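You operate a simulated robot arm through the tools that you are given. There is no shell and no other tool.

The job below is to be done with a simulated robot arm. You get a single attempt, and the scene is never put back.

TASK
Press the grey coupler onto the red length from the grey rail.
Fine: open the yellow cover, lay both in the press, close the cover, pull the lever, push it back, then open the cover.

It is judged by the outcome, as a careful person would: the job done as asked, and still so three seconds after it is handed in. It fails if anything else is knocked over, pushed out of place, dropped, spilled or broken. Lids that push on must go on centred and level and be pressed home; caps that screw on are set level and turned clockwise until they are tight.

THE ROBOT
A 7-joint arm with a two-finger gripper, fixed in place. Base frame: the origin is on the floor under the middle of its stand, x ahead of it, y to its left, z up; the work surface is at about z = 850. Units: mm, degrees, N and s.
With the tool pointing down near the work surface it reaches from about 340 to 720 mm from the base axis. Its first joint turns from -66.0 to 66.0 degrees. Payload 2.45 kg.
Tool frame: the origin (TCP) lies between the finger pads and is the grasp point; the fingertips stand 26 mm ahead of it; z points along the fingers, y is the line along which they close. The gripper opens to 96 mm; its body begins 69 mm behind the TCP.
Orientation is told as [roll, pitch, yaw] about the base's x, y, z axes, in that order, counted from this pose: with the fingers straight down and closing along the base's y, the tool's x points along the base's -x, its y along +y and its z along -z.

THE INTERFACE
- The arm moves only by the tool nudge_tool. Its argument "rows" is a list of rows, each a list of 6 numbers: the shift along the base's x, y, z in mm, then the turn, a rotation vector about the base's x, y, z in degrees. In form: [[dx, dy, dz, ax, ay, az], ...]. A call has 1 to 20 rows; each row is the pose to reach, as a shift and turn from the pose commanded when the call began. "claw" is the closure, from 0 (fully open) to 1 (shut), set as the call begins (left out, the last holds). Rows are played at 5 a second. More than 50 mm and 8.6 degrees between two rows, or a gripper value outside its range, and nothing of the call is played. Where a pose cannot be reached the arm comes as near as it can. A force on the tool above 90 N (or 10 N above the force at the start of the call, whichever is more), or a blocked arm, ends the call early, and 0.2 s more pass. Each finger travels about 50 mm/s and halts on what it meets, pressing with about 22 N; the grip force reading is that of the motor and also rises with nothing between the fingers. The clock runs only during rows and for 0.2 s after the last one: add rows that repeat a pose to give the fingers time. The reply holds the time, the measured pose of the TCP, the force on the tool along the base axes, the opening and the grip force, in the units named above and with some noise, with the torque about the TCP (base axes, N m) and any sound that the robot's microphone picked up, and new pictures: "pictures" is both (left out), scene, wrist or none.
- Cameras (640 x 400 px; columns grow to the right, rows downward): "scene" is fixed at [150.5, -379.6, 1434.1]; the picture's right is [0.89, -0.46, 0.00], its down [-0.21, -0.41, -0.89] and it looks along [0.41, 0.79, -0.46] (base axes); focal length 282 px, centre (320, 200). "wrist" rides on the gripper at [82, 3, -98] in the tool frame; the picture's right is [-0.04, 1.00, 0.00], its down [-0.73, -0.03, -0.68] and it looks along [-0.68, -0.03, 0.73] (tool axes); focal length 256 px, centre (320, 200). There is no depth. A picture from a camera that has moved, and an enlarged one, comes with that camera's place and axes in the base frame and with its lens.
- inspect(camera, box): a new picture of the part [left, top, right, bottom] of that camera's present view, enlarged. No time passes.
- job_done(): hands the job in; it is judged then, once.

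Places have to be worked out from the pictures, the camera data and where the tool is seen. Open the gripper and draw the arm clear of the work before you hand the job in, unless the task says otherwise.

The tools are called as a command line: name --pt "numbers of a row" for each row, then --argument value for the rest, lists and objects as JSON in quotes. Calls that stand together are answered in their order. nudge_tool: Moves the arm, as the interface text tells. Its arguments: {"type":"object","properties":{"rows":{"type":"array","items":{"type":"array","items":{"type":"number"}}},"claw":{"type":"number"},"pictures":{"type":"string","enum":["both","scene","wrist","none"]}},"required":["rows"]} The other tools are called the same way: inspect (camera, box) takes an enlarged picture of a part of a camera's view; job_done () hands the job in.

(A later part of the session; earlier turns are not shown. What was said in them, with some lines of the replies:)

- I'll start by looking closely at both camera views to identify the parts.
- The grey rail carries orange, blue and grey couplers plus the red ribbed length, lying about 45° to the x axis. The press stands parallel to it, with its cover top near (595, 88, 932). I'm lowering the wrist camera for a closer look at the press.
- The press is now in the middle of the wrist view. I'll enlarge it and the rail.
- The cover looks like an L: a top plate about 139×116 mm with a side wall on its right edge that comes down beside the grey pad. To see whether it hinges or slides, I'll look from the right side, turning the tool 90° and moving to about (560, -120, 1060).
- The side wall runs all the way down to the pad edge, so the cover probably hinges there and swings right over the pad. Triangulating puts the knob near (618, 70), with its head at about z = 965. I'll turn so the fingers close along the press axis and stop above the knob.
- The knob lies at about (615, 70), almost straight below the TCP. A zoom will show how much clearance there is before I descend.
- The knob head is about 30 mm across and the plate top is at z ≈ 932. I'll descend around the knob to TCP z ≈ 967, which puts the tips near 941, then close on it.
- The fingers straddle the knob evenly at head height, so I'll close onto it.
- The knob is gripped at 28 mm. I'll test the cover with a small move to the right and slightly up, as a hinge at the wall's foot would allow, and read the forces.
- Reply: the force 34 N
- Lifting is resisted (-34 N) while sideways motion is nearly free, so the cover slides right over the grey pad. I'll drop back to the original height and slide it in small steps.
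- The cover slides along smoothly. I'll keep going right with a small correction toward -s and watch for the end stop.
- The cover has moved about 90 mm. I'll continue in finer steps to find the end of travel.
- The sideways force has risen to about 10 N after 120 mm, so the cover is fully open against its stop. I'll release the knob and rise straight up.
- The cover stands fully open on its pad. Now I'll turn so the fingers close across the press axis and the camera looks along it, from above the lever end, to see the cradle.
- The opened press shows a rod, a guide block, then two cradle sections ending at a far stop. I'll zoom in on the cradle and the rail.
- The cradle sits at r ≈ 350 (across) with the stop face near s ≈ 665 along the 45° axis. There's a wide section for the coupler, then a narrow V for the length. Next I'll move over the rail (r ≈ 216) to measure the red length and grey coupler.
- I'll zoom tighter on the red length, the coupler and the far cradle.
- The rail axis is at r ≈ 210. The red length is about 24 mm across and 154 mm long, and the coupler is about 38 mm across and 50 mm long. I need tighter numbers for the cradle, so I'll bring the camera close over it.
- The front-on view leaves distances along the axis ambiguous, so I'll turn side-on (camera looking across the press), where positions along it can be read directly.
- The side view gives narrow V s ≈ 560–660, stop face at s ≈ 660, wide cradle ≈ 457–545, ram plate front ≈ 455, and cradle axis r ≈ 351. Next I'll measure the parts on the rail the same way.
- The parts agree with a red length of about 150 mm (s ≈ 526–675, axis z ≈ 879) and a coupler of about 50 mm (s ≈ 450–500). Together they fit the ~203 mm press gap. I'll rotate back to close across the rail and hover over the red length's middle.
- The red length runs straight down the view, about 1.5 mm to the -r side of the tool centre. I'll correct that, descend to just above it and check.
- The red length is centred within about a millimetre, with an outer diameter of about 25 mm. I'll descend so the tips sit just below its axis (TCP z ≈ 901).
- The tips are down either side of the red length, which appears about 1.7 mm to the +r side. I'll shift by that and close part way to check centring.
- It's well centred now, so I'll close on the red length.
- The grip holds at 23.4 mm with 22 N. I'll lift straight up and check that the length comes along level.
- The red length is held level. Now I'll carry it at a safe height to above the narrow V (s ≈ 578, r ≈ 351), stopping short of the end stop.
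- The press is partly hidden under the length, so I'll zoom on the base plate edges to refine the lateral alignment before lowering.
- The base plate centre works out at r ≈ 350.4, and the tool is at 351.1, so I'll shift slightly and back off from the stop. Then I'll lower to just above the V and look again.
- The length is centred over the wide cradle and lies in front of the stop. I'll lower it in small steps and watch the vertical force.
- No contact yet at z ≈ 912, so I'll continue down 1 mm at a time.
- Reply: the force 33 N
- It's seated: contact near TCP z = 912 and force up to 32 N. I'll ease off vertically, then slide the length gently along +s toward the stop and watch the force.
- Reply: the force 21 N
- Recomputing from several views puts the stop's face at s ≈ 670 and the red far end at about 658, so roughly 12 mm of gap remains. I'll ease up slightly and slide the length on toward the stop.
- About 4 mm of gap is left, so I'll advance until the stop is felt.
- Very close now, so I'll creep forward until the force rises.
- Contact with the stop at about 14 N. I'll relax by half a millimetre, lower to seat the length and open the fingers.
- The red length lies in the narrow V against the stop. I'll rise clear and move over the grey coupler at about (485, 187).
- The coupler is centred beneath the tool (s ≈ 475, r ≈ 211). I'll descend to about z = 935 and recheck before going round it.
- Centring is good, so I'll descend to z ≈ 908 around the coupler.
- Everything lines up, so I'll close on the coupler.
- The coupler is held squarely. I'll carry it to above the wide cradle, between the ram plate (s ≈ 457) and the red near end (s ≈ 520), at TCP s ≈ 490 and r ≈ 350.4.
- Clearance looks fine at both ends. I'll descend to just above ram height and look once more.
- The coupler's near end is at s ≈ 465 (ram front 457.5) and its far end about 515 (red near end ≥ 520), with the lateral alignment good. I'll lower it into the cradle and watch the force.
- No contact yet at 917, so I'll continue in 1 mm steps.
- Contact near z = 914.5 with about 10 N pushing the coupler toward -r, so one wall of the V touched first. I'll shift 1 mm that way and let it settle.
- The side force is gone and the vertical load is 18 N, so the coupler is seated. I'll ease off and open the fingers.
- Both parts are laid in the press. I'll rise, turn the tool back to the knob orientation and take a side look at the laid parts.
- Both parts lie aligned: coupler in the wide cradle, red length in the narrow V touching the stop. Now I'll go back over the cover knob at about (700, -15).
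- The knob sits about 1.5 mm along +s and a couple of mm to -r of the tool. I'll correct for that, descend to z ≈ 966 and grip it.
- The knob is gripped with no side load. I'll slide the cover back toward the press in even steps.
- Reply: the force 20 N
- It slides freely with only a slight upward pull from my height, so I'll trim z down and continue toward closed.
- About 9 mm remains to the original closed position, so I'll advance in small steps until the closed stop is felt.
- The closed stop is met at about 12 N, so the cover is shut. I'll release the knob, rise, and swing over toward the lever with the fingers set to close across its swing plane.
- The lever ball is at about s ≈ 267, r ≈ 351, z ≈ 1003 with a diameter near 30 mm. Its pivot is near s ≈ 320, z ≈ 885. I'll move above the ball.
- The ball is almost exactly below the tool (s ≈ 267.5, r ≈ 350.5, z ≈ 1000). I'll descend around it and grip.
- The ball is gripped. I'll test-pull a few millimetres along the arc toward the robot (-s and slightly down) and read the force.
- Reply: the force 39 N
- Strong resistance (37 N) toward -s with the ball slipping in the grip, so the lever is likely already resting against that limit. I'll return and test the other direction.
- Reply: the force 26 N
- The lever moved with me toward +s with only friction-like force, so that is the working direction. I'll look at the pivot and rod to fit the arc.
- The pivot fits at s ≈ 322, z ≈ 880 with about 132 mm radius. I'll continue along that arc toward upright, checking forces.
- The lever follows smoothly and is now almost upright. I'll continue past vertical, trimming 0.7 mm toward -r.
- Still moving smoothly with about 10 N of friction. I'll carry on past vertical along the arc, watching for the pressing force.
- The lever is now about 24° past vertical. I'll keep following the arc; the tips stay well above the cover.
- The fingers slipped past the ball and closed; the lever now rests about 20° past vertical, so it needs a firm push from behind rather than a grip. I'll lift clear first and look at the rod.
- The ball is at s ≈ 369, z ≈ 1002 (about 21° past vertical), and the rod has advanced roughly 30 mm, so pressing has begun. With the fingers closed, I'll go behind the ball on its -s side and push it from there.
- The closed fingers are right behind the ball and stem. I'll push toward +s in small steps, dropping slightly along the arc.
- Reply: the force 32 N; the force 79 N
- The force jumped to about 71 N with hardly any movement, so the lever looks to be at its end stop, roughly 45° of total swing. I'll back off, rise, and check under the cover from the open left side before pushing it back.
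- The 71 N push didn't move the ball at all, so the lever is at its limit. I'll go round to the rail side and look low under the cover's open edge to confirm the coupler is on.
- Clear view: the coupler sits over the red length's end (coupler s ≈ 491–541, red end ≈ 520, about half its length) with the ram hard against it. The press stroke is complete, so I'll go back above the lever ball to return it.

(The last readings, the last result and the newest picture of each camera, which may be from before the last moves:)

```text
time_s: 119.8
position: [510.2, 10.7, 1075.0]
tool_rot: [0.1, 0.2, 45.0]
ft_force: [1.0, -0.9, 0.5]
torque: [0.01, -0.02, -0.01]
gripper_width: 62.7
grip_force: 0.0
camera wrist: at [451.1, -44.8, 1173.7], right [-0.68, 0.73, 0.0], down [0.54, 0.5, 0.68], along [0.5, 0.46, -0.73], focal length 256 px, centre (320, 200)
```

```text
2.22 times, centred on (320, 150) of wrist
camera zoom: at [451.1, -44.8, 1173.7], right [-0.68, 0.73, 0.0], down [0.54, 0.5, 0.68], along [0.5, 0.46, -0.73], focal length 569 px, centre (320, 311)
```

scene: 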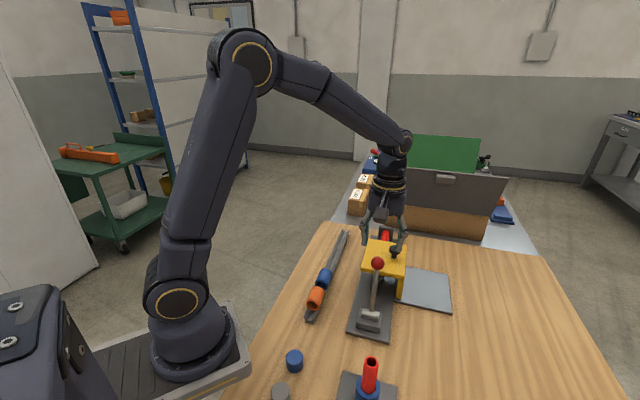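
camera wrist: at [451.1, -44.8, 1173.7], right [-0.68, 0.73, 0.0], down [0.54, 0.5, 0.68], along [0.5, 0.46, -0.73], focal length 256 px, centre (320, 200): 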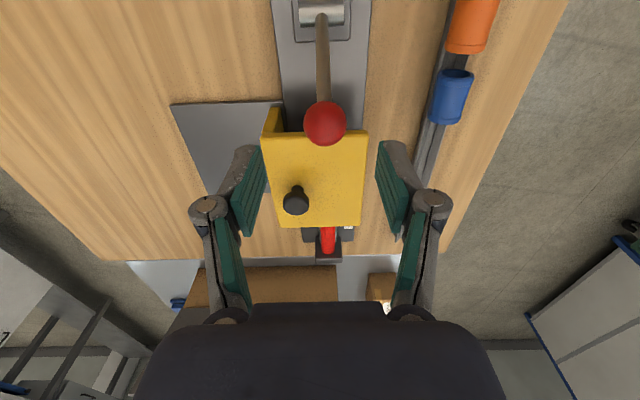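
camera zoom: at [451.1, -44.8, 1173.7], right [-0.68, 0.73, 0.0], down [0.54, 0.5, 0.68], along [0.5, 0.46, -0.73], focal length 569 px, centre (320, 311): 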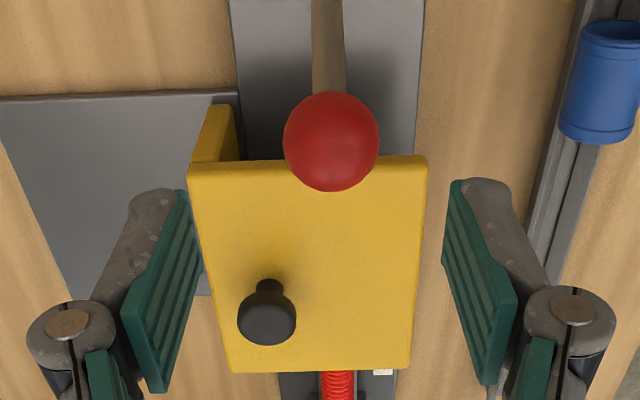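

The ball is at s ≈ 370, r ≈ 350.7, z ≈ 1003. I'll shift slightly, descend around it and grip.

nudge_tool --pt "-0.4 3.2 -20 0 0 0" --pt "-0.4 3.2 -45 0 0 0" --pt "-0.4 3.2 -65 0 0 0" --pt "-0.4 3.2 -72 0 0 0" --pt "-0.4 3.2 -72 0 0 0" --pictures "wrist"

nudge_tool --pt "0 0 0 0 0 0" --pt "0 0 0 0 0 0" --pt "0 0 0 0 0 0" --pt "0 0 0 0 0 0" --claw 1 --pictures "wrist"

```text
time_s: 121.0
position: [509.5, 15.4, 1000.5]
tool_rot: [0.2, 0.1, 44.9]
ft_force: [0.5, -0.3, 0.4]
torque: [0.02, 0.01, 0.0]
gripper_width: 62.7
grip_force: 0.1
camera wrist: at [449.9, -39.8, 1101.0], right [-0.68, 0.74, 0.0], down [0.54, 0.5, 0.68], along [0.5, 0.46, -0.73], focal length 256 px, centre (320, 200)
```

wrist: 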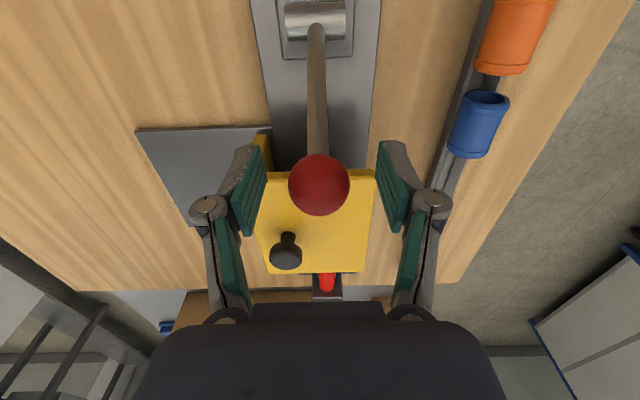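

```text
time_s: 122.0
position: [510.6, 15.0, 1001.6]
tool_rot: [0.0, 0.0, 45.0]
ft_force: [4.6, -3.7, -1.8]
torque: [0.03, -0.06, -0.01]
gripper_width: 29.9
grip_force: 45.0
camera wrist: at [450.2, -40.3, 1101.2], right [-0.68, 0.74, 0.0], down [0.54, 0.5, 0.68], along [0.5, 0.46, -0.73], focal length 256 px, centre (320, 200)
```

wrist: 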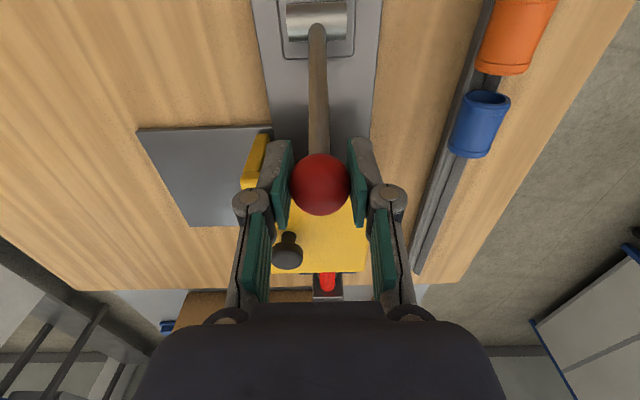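

The ball is gripped. Now I'll push the lever back along the arc through vertical.

nudge_tool --pt "-3.1 -3.1 1.5 0 0 0" --pt "-6.2 -6.2 3 0 0 0" --pt "-9.3 -9.3 4.3 0 0 0" --pt "-12.4 -12.4 5.4 0 0 0" --pt "-15.6 -15.6 6.4 0 0 0" --pt "-18.9 -18.9 7.2 0 0 0" --pt "-22 -22 7.8 0 0 0" --pt "-25.3 -25.3 8.3 0 0 0" --pt "-29.4 -29.4 8.7 0 0 0" --pt "-33.4 -33.4 8.8 0 0 0" --pt "-33.4 -33.4 8.8 0 0 0"

```text
time_s: 124.4
position: [476.0, -18.9, 1010.8]
tool_rot: [0.0, 0.1, 44.9]
ft_force: [10.9, 2.6, 12.1]
torque: [0.86, -0.82, -0.07]
gripper_width: 29.6
grip_force: 44.8
camera wrist: at [416.2, -74.1, 1108.9], right [-0.68, 0.74, 0.0], down [0.54, 0.5, 0.68], along [0.5, 0.46, -0.73], focal length 256 px, centre (320, 200)
```

scene: 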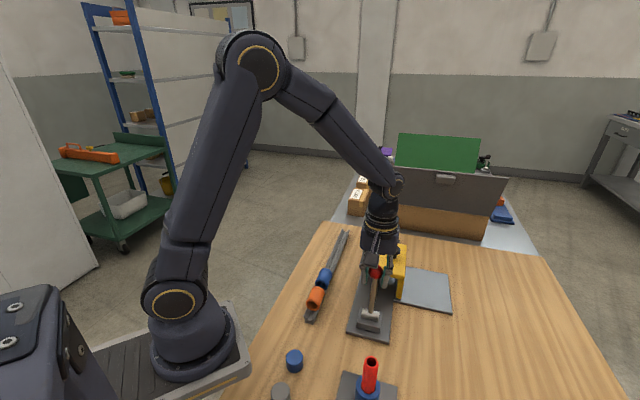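
wrist: 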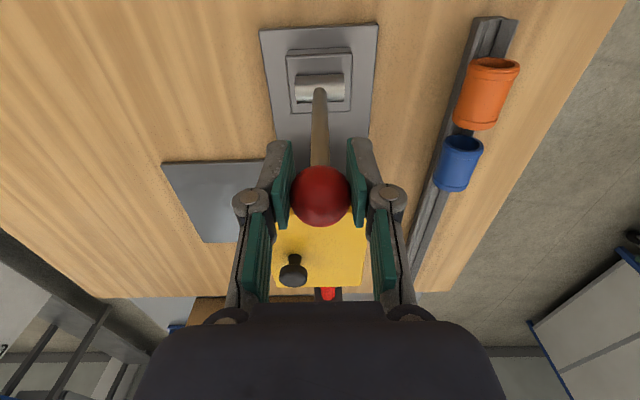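

The lever is back to about vertical with friction-level forces. I'll continue down the return side of the arc.

nudge_tool --pt "-3.3 -3.3 1.4 0 0 0" --pt "-6.5 -6.5 1.2 0 0 0" --pt "-9.8 -9.8 0.8 0 0 0" --pt "-13 -13 0.2 0 0 0" --pt "-16.2 -16.2 -0.5 0 0 0" --pt "-19.4 -19.4 -1.4 0 0 0" --pt "-22.6 -22.6 -2.4 0 0 0" --pt "-25.7 -25.7 -3.6 0 0 0" --pt "-28.8 -28.8 -5 0 0 0" --pt "-31.9 -31.9 -6.5 0 0 0" --pt "-31.9 -31.9 -6.5 0 0 0"

```text
time_s: 126.8
position: [445.4, -49.6, 1004.4]
tool_rot: [0.0, -0.1, 45.0]
ft_force: [14.5, -2.7, 7.5]
torque: [0.95, -0.87, -0.13]
gripper_width: 29.8
grip_force: 45.2
camera wrist: at [384.9, -105.3, 1103.0], right [-0.68, 0.74, 0.0], down [0.54, 0.5, 0.68], along [0.5, 0.46, -0.73], focal length 256 px, centre (320, 200)
```

scene: 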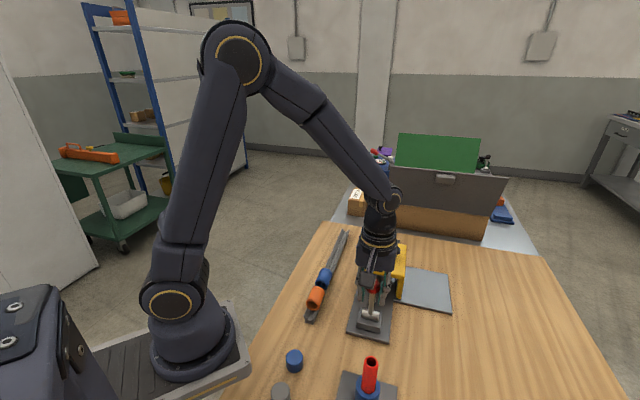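
wrist: 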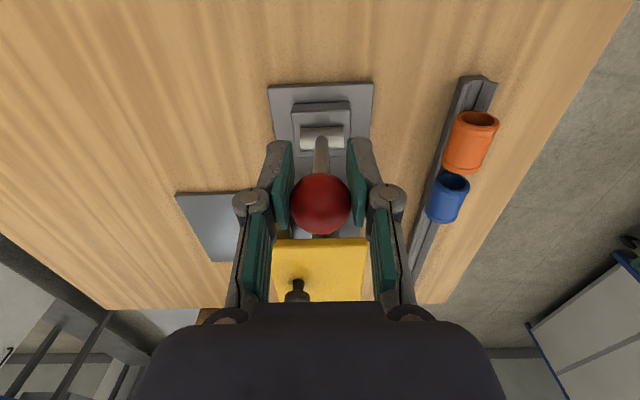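

The ball has slid a few millimetres in the pads (it's at s ≈ 287, about -15°). I'll open, re-centre on it and grip again to finish the return.

nudge_tool --pt "0 0 0 0 0 0" --pt "0 0 0 0 0 0" --pt "2.5 2.5 1.5 0 0 0" --pt "5.2 5.2 3 0 0 0" --pt "5.2 5.2 3 0 0 0" --claw 0.4 --pictures "wrist"

nudge_tool --pt "0 0 0 0 0 0" --pt "0 0 0 0 0 0" --pt "0 0 0 0 0 0" --pt "0 0 0 0 0 0" --claw 1 --pictures "wrist"

```text
time_s: 128.0
position: [449.4, -45.6, 1006.9]
tool_rot: [0.1, 0.1, 45.0]
ft_force: [-0.2, 0.4, 0.5]
torque: [0.02, -0.01, -0.01]
gripper_width: 57.4
grip_force: 0.2
camera wrist: at [389.7, -100.4, 1105.5], right [-0.68, 0.73, 0.0], down [0.54, 0.5, 0.68], along [0.5, 0.46, -0.73], focal length 256 px, centre (320, 200)
```

wrist: 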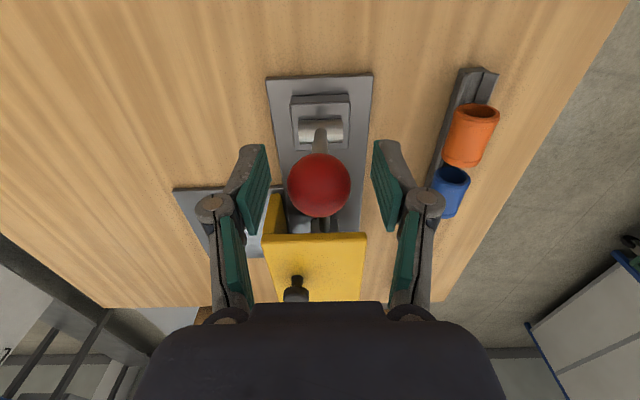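

```text
time_s: 129.0
position: [449.7, -46.5, 1006.0]
tool_rot: [0.0, 0.0, 44.8]
ft_force: [3.1, -2.2, -1.4]
torque: [-0.03, -0.01, 0.0]
gripper_width: 29.8
grip_force: 44.7
camera wrist: at [389.9, -100.7, 1105.6], right [-0.68, 0.74, 0.0], down [0.54, 0.5, 0.68], along [0.5, 0.46, -0.73], focal length 256 px, centre (320, 200)
```

wrist: 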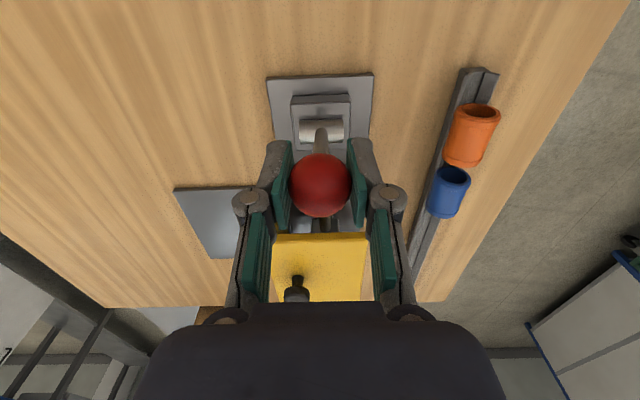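

Re-centred and gripped at about -16.5°. I'll continue the arc to the start position until the rest stop is felt.

nudge_tool --pt "-2 -2 -0.9 0 0 0" --pt "-3.9 -3.9 -1.8 0 0 0" --pt "-5.8 -5.8 -2.8 0 0 0" --pt "-7.7 -7.7 -3.8 0 0 0" --pt "-9.6 -9.6 -4.9 0 0 0" --pt "-11.5 -11.5 -6 0 0 0" --pt "-11.5 -11.5 -6 0 0 0" --pictures "none"

nudge_tool --pt "-1.4 -1.4 -0.9 0 0 0" --pt "-2.8 -2.8 -1.8 0 0 0" --pt "-2.8 -2.8 -1.8 0 0 0"

```text
time_s: 130.6
position: [439.3, -56.9, 1000.4]
tool_rot: [-0.1, 0.0, 44.9]
ft_force: [7.2, 1.5, 9.0]
torque: [0.83, -0.92, -0.01]
gripper_width: 29.9
grip_force: 44.8
```

```text
time_s: 131.4
position: [435.7, -59.7, 997.9]
tool_rot: [0.0, 0.0, 45.0]
ft_force: [10.4, -0.2, 10.7]
torque: [0.61, -0.63, -0.04]
gripper_width: 29.7
grip_force: 44.8
camera wrist: at [375.8, -114.8, 1097.9], right [-0.68, 0.74, 0.0], down [0.54, 0.5, 0.68], along [0.5, 0.46, -0.73], focal length 256 px, centre (320, 200)
```

scene: 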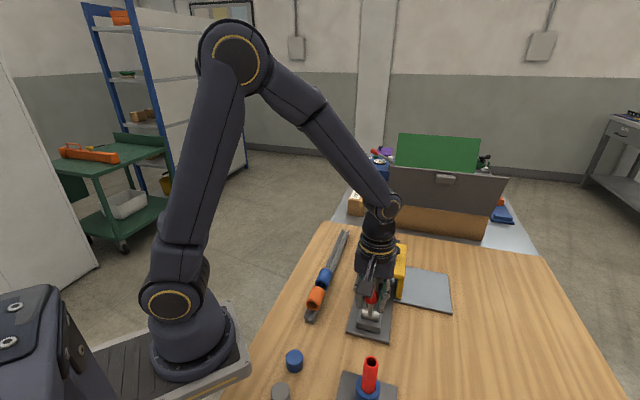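
wrist: 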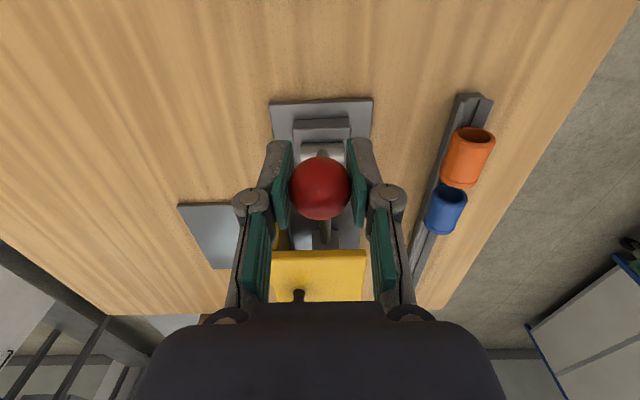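

The ball is back at about its starting place (s ≈ 266.5). I'll nudge a little further to be sure it's against the rest stop.

nudge_tool --pt "-1 -1 -0.6 0 0 0" --pt "-2 -2 -1.2 0 0 0" --pt "-2 -2 -1.2 0 0 0" --pictures "wrist"

```text
time_s: 132.2
position: [435.7, -59.8, 998.5]
tool_rot: [-0.1, -0.1, 45.1]
ft_force: [18.7, 18.3, 23.3]
torque: [0.1, 0.05, 0.09]
gripper_width: 29.7
grip_force: 45.4
camera wrist: at [375.0, -115.4, 1097.2], right [-0.68, 0.73, 0.0], down [0.54, 0.5, 0.68], along [0.5, 0.46, -0.73], focal length 256 px, centre (320, 200)
```

wrist: 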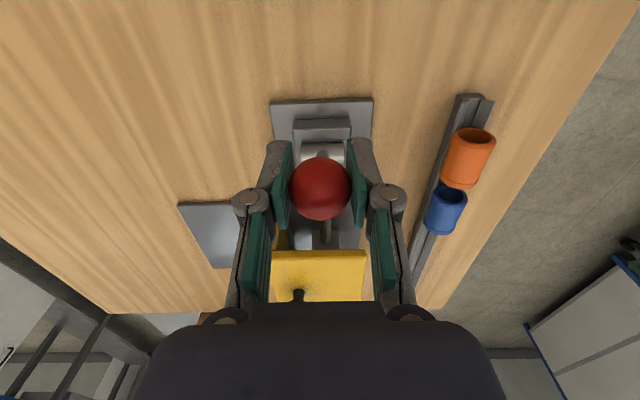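

The rest stop is firm, so the lever is fully back. I'll release, rise, and return to the cover knob with the fingers turned to close along the press.

nudge_tool --pt "2 2 1.2 0 0 0" --pt "2 2 1.2 0 0 0" --pt "2 2 1.2 0 0 0" --pt "2 2 1.2 0 0 0" --claw 0.35 --pictures "none"

nudge_tool --pt "0 0 30 0 0 0" --pt "0 0 65 0 0 0" --pt "5 4 95 0 0 0" --pt "18 13 95 0 0 -7" --pt "31 22 95 0 0 -15" --pt "44 32 95 0 0 -23" --pt "57 42 95 0 0 -31" --pt "70 52 95 0 0 -39" --pt "83 62 95 0 0 -47" --pt "96 71 95 0 0 -55" --pt "110 81 95 0 0 -63" --pt "124 91 92 0 0 -71" --pt "138 101 85 0 0 -79" --pt "152 112 72 0 0 -87" --pt "166 122 60 0 0 -90" --pt "178 130.5 55 0 0 -90" --pt "178 130.5 55 0 0 -90"

inspect --camera "wrist" --box '[220, 60, 420, 220]'

```text
time_s: 133.2
position: [434.6, -60.1, 998.3]
tool_rot: [0.1, 0.1, 45.0]
ft_force: [-0.1, 0.5, 0.3]
torque: [0.01, 0.02, -0.01]
gripper_width: 62.3
grip_force: 0.1
```

```text
time_s: 136.8
position: [614.0, 72.0, 1052.8]
tool_rot: [0.1, 0.1, -45.1]
ft_force: [0.3, 0.2, 0.0]
torque: [0.02, 0.01, -0.01]
gripper_width: 62.3
grip_force: 0.1
camera wrist: at [559.1, 131.3, 1152.7], right [0.74, 0.68, 0.0], down [0.5, -0.54, 0.68], along [0.46, -0.5, -0.73], focal length 256 px, centre (320, 200)
```

scene: 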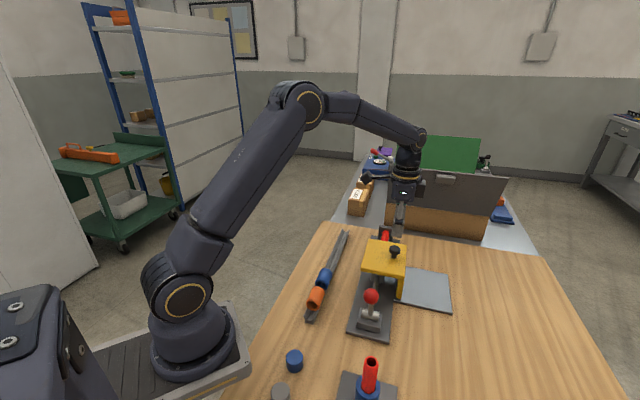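
wrist: 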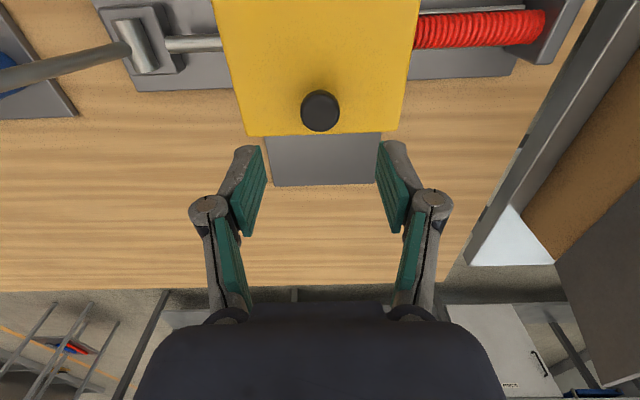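

```text
2.50 times, centred on (320, 140) of wrist
camera zoom: at [559.1, 131.3, 1152.7], right [0.74, 0.68, 0.0], down [0.5, -0.54, 0.68], along [0.46, -0.5, -0.73], focal length 640 px, centre (320, 350)
```

zoom: 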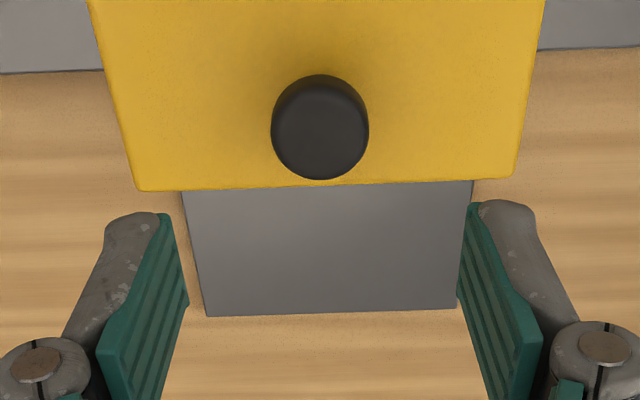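

The knob is right below. I'll descend around it, grip, and slide the cover open again.

nudge_tool --pt "0.5 -0.7 -22 0 0 0" --pt "0.5 -0.7 -46 0 0 0" --pt "0.5 -0.7 -68 0 0 0" --pt "0.5 -0.7 -82 0 0 0" --pt "0.5 -0.7 -86.5 0 0 0" --pt "0.5 -0.7 -86.5 0 0 0" --pictures "wrist"

nudge_tool --pt "0 0 0 0 0 0" --pt "0 0 0 0 0 0" --pt "0 0 0 0 0 0" --pt "0 0 0 0 0 0" --claw 1 --pictures "none"

nudge_tool --pt "3 -3 0 0 0 0" --pt "7 -7 0 0 0 0" --pt "12 -12 0 0 0 0" --pt "17.5 -17.5 0 0 0 0" --pt "23 -23 0 0 0 0" --pt "28.5 -28.5 0 0 0 0" --pt "34 -34 0 0 0 0" --pt "34 -34 0 0 0 0"

```text
time_s: 138.2
position: [614.2, 70.9, 967.0]
tool_rot: [0.1, 0.0, -45.1]
ft_force: [0.4, 0.6, -1.3]
torque: [-0.02, 0.0, -0.03]
gripper_width: 62.5
grip_force: 0.1
camera wrist: at [557.9, 130.8, 1066.7], right [0.74, 0.68, 0.0], down [0.5, -0.54, 0.68], along [0.46, -0.5, -0.73], focal length 256 px, centre (320, 200)
```

wrist: 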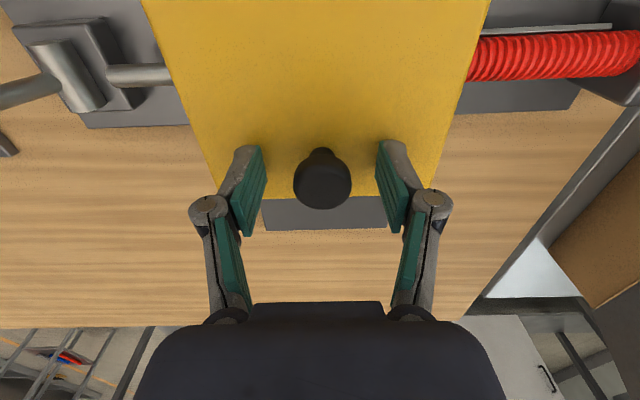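

```text
time_s: 139.2
position: [614.0, 71.4, 968.7]
tool_rot: [0.2, 0.0, -45.1]
ft_force: [7.5, 5.8, -3.4]
torque: [0.04, -0.13, 0.01]
gripper_width: 28.1
grip_force: 45.2
```

```text
time_s: 141.0
position: [646.5, 39.3, 968.1]
tool_rot: [0.0, 0.1, -45.1]
ft_force: [14.0, 14.6, -4.3]
torque: [-0.06, -0.25, 0.05]
gripper_width: 28.3
grip_force: 45.6
camera wrist: at [592.2, 97.8, 1067.0], right [0.73, 0.68, 0.0], down [0.5, -0.54, 0.68], along [0.46, -0.5, -0.74], focal length 256 px, centre (320, 200)
```

scene: 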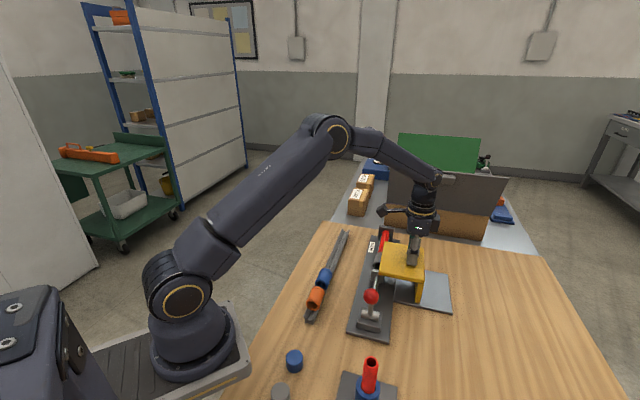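
wrist: 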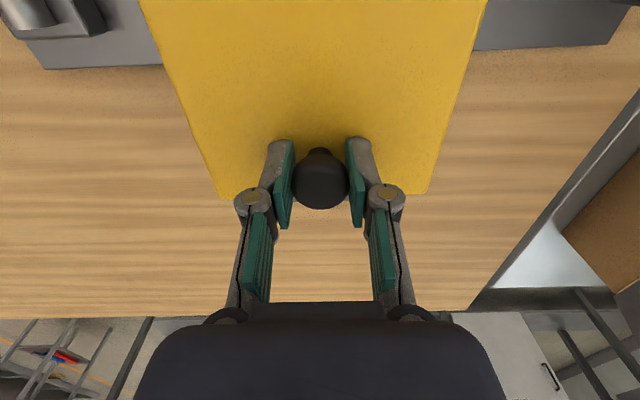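

The cover slides open with it. There's a 20 N constraint force along +s, so I'll trim +1.2 mm that way and continue to the open stop.

nudge_tool --pt "4 -2 0 0 0 0" --pt "9 -7 0 0 0 0" --pt "14.5 -12.5 0 0 0 0" --pt "20 -18 0 0 0 0" --pt "25.5 -23.5 0 0 0 0" --pt "31 -29 0 0 0 0" --pt "36.5 -34.5 0 0 0 0" --pt "42 -40 0 0 0 0" --pt "47 -45 0 0 0 0" --pt "47 -45 0 0 0 0"

nudge_tool --pt "2 -2 0 0 0 0" --pt "4 -4 0 0 0 0" --pt "6 -6 0 0 0 0" --pt "6 -6 0 0 0 0"

```text
time_s: 143.2
position: [694.9, -8.6, 968.1]
tool_rot: [0.1, 0.1, -45.0]
ft_force: [3.9, 5.2, 11.0]
torque: [-0.04, -0.06, 0.04]
gripper_width: 27.9
grip_force: 45.1
camera wrist: at [638.7, 51.6, 1066.8], right [0.74, 0.68, 0.0], down [0.5, -0.54, 0.68], along [0.46, -0.5, -0.73], focal length 256 px, centre (320, 200)
```

scene: 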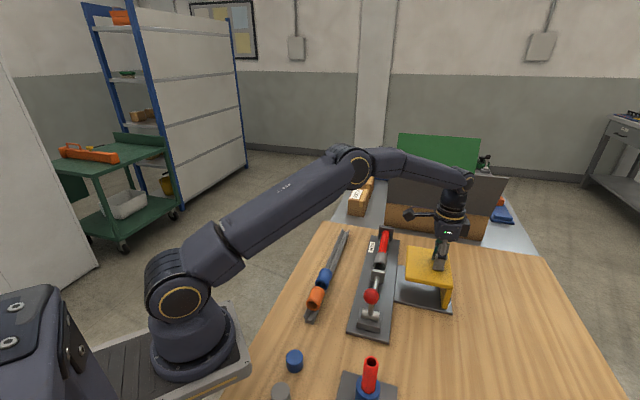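
wrist: 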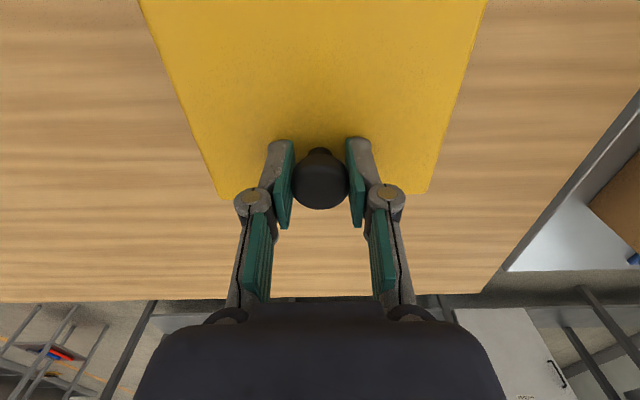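

```text
time_s: 144.2
position: [699.3, -12.8, 967.2]
tool_rot: [-0.1, 0.4, -45.0]
ft_force: [-18.1, 8.4, 14.4]
torque: [0.03, 0.4, 0.05]
gripper_width: 28.1
grip_force: 45.5
camera wrist: at [644.4, 46.3, 1067.2], right [0.73, 0.68, 0.0], down [0.5, -0.54, 0.67], along [0.46, -0.5, -0.74], focal length 256 px, centre (320, 200)
```

scene: 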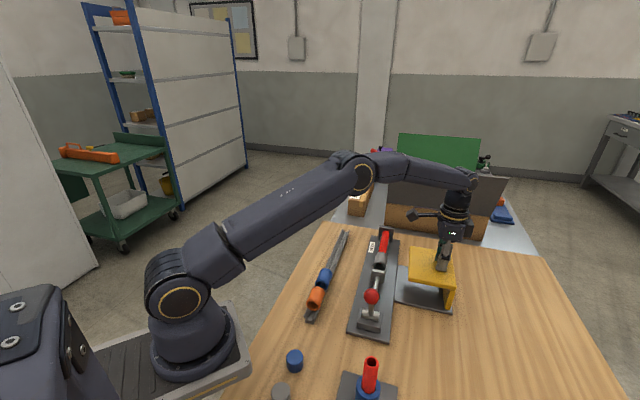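
wrist: 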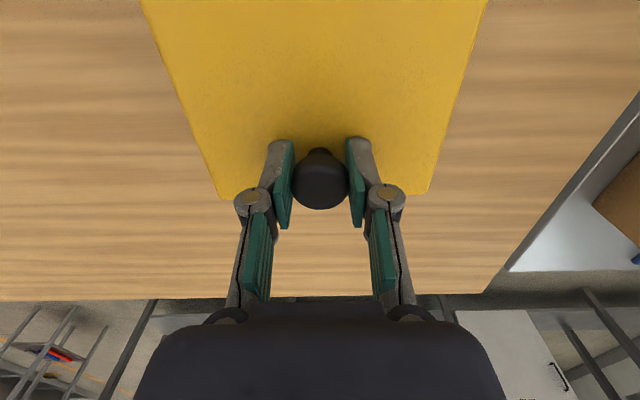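

The open stop is met (about 19 N), so the cover is fully open. I'll release the knob and rise straight up, then inspect the pressed assembly.

nudge_tool --pt "-1 1 0 0 0 0" --pt "-1 1 0 0 0 0" --pt "-1 1 0 0 0 0" --pt "-1 1 0 0 0 0" --claw 0.3 --pictures "none"

nudge_tool --pt "0 0 30 0 0 0" --pt "0 0 65 0 0 0" --pt "-8 20 92 0 0 0" --pt "-17 44 92 0 0 0" --pt "-26 68 92 0 0 0" --pt "-34 92 92 0 0 0" --pt "-42 112 92 0 0 0" --pt "-50 127 92 0 0 0" --pt "-50 127 92 0 0 0"

inspect --camera "wrist" --box '[160, 0, 340, 100]'

inspect --camera "wrist" --box '[300, 0, 480, 100]'

inspect --camera "scene" --box '[340, 220, 460, 340]'

```text
time_s: 145.2
position: [700.4, -12.4, 968.4]
tool_rot: [0.1, 0.0, -45.0]
ft_force: [-0.4, 0.2, -0.3]
torque: [0.0, 0.05, 0.04]
gripper_width: 67.4
grip_force: 0.0
```

```text
time_s: 147.2
position: [649.7, 114.1, 1059.7]
tool_rot: [0.1, 0.0, -45.1]
ft_force: [-0.3, 0.8, 0.3]
torque: [0.01, 0.02, 0.03]
gripper_width: 67.2
grip_force: 0.2
camera wrist: at [595.1, 173.8, 1158.6], right [0.74, 0.68, 0.0], down [0.5, -0.54, 0.68], along [0.46, -0.5, -0.73], focal length 256 px, centre (320, 200)
```

scene: 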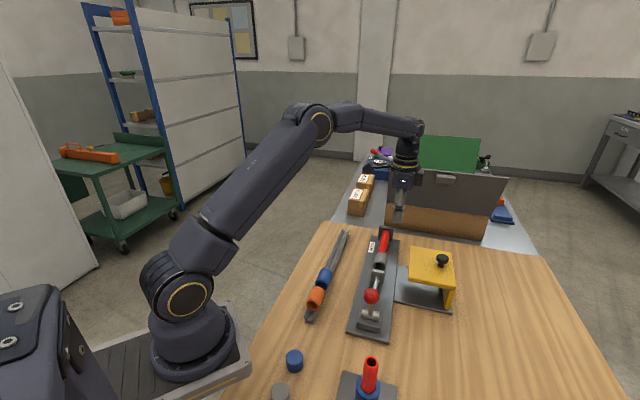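
wrist: 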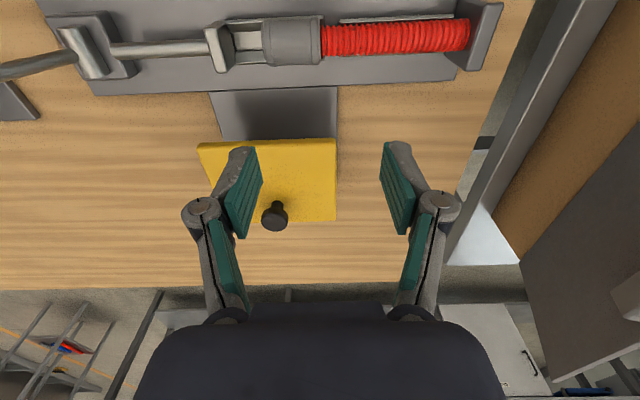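

```text
3.56 times, centred on (250, 50) of wrist
camera zoom: at [595.1, 173.8, 1158.6], right [0.74, 0.68, 0.0], down [0.5, -0.54, 0.68], along [0.46, -0.5, -0.73], focal length 910 px, centre (569, 733)
```

zoom: 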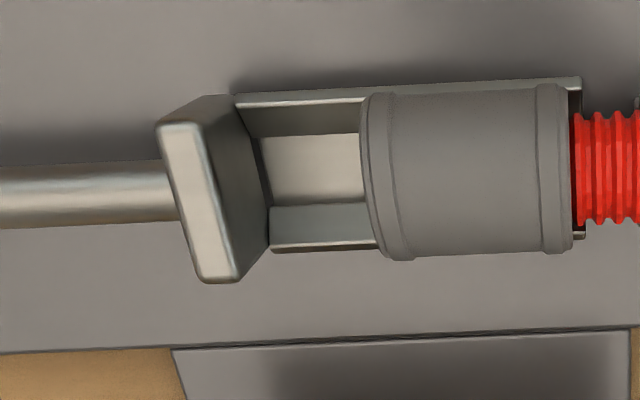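

```text
3.56 times, centred on (390, 50) of wrist
camera zoom: at [595.1, 173.8, 1158.6], right [0.74, 0.68, 0.0], down [0.5, -0.54, 0.68], along [0.46, -0.5, -0.73], focal length 910 px, centre (71, 733)
```

zoom: 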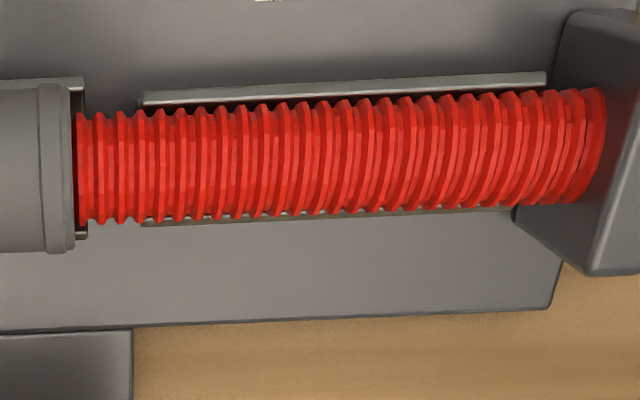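

```text
3.33 times, centred on (400, 280) of scene
camera zoom: at [150.5, -379.6, 1434.1], right [0.89, -0.46, 0.0], down [-0.21, -0.41, -0.89], along [0.41, 0.79, -0.46], focal length 941 px, centre (53, -67)
```

zoom: 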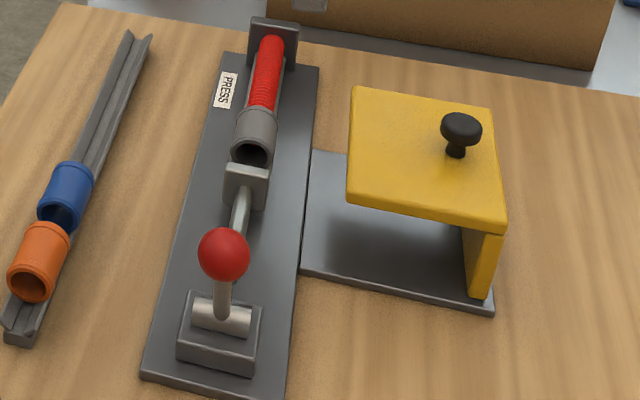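

The ram and lever are home, the cover is open, and the coupler sits coaxially on the red length (about 22–25 mm over its end), resting level in the cradle. The blue and orange couplers look undisturbed. I'll open the gripper fully and draw the arm up and clear of the work.

nudge_tool --pt "-10 3 25 0 0 0" --pt "-35 8 55 0 0 0" --pt "-70 14 85 0 0 0" --pt "-105 20 115 0 0 0" --pt "-140 26 145 0 0 0" --pt "-175 32 170 0 0 0" --pt "-210 38 195 0 0 0" --pt "-240 44 215 0 0 0" --pt "-240 44 215 0 0 0" --claw 0

inspect --camera "scene" --box '[270, 215, 470, 400]'

inspect --camera "scene" --box '[360, 215, 420, 285]'

```text
time_s: 149.2
position: [409.0, 157.9, 1275.2]
tool_rot: [0.0, 0.0, -45.1]
ft_force: [-0.1, -0.1, 0.7]
torque: [-0.01, -0.03, 0.02]
gripper_width: 95.9
grip_force: 0.0
camera wrist: at [355.5, 217.9, 1375.2], right [0.74, 0.68, 0.0], down [0.5, -0.54, 0.68], along [0.46, -0.5, -0.73], focal length 256 px, centre (320, 200)
```

scene: 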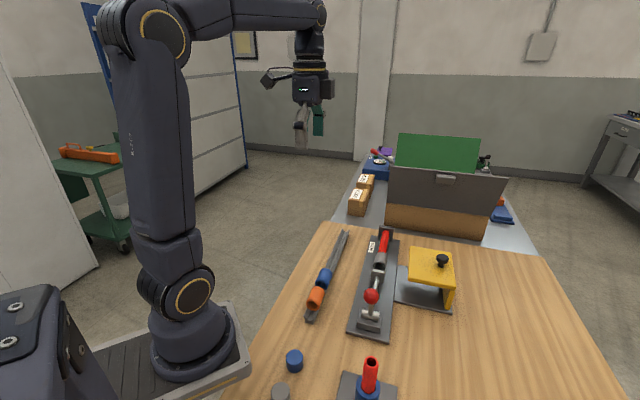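
wrist: 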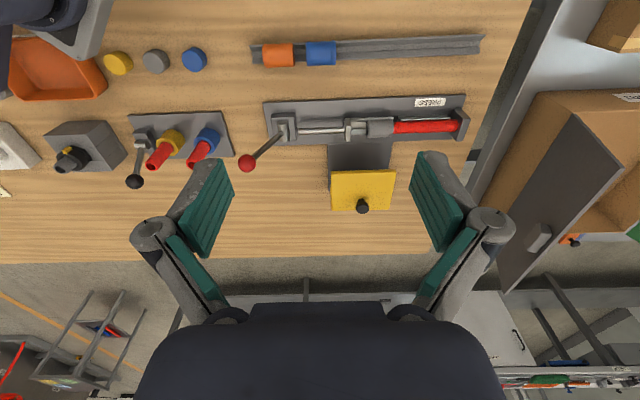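

```text
2.16 times, centred on (370, 308) of scene
camera zoom: at [150.5, -379.6, 1434.1], right [0.89, -0.46, 0.0], down [-0.21, -0.41, -0.89], along [0.41, 0.79, -0.46], focal length 610 px, centre (212, -32)
```

zoom: 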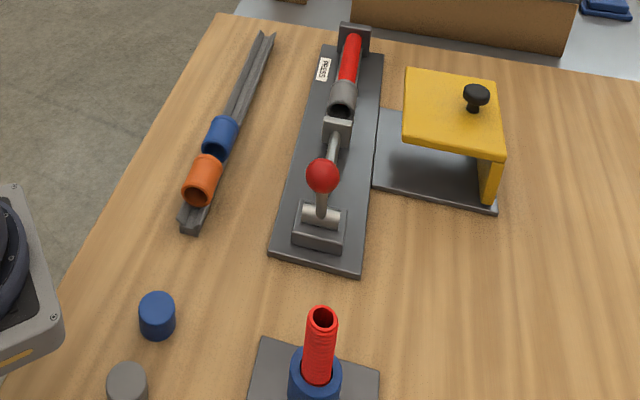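

```text
5.71 times, centred on (390, 250) of scene
camera zoom: at [150.5, -379.6, 1434.1], right [0.89, -0.46, 0.0], down [-0.21, -0.41, -0.89], along [0.41, 0.79, -0.46], focal length 1613 px, centre (-80, -86)
```

zoom: 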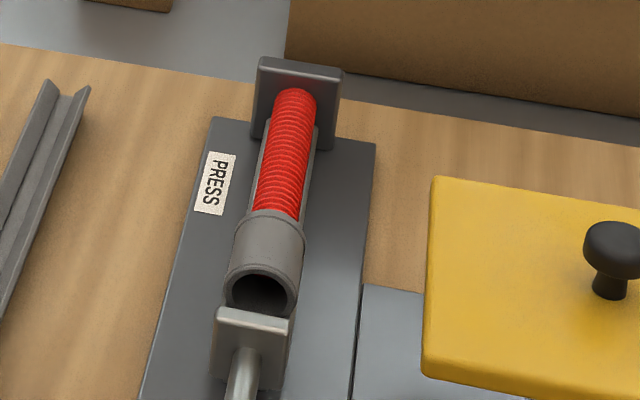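

All steps are complete: the grey coupler is pressed straight onto the red length, the lever is back at rest, the cover is open, the gripper is open and the arm is clear. Nothing else has moved, so I'm handing the job in.

job_done

```text
The job is handed in.
```

I pressed the grey coupler onto the red length from the grey rail and handed the job in. The judging result hasn't come back.

- **Fit:** the coupler sits straight on the red length, about 22–25 mm over its end (roughly half the coupler). I estimated that from the camera views.
- **Press:** the lever went to its end stop; a 71 N push there didn't move it further. It is now back at its rest stop. The gripper slipped off the lever ball once partway through the pull, so I finished by pushing the ball from behind.
- **Cover:** it turned out to slide rather than hinge. It is open against its stop, and the joined parts are still lying in the press.
- **Rest of the bench:** the orange and blue couplers and the other parts look undisturbed. The gripper is open and the arm is clear of the work.
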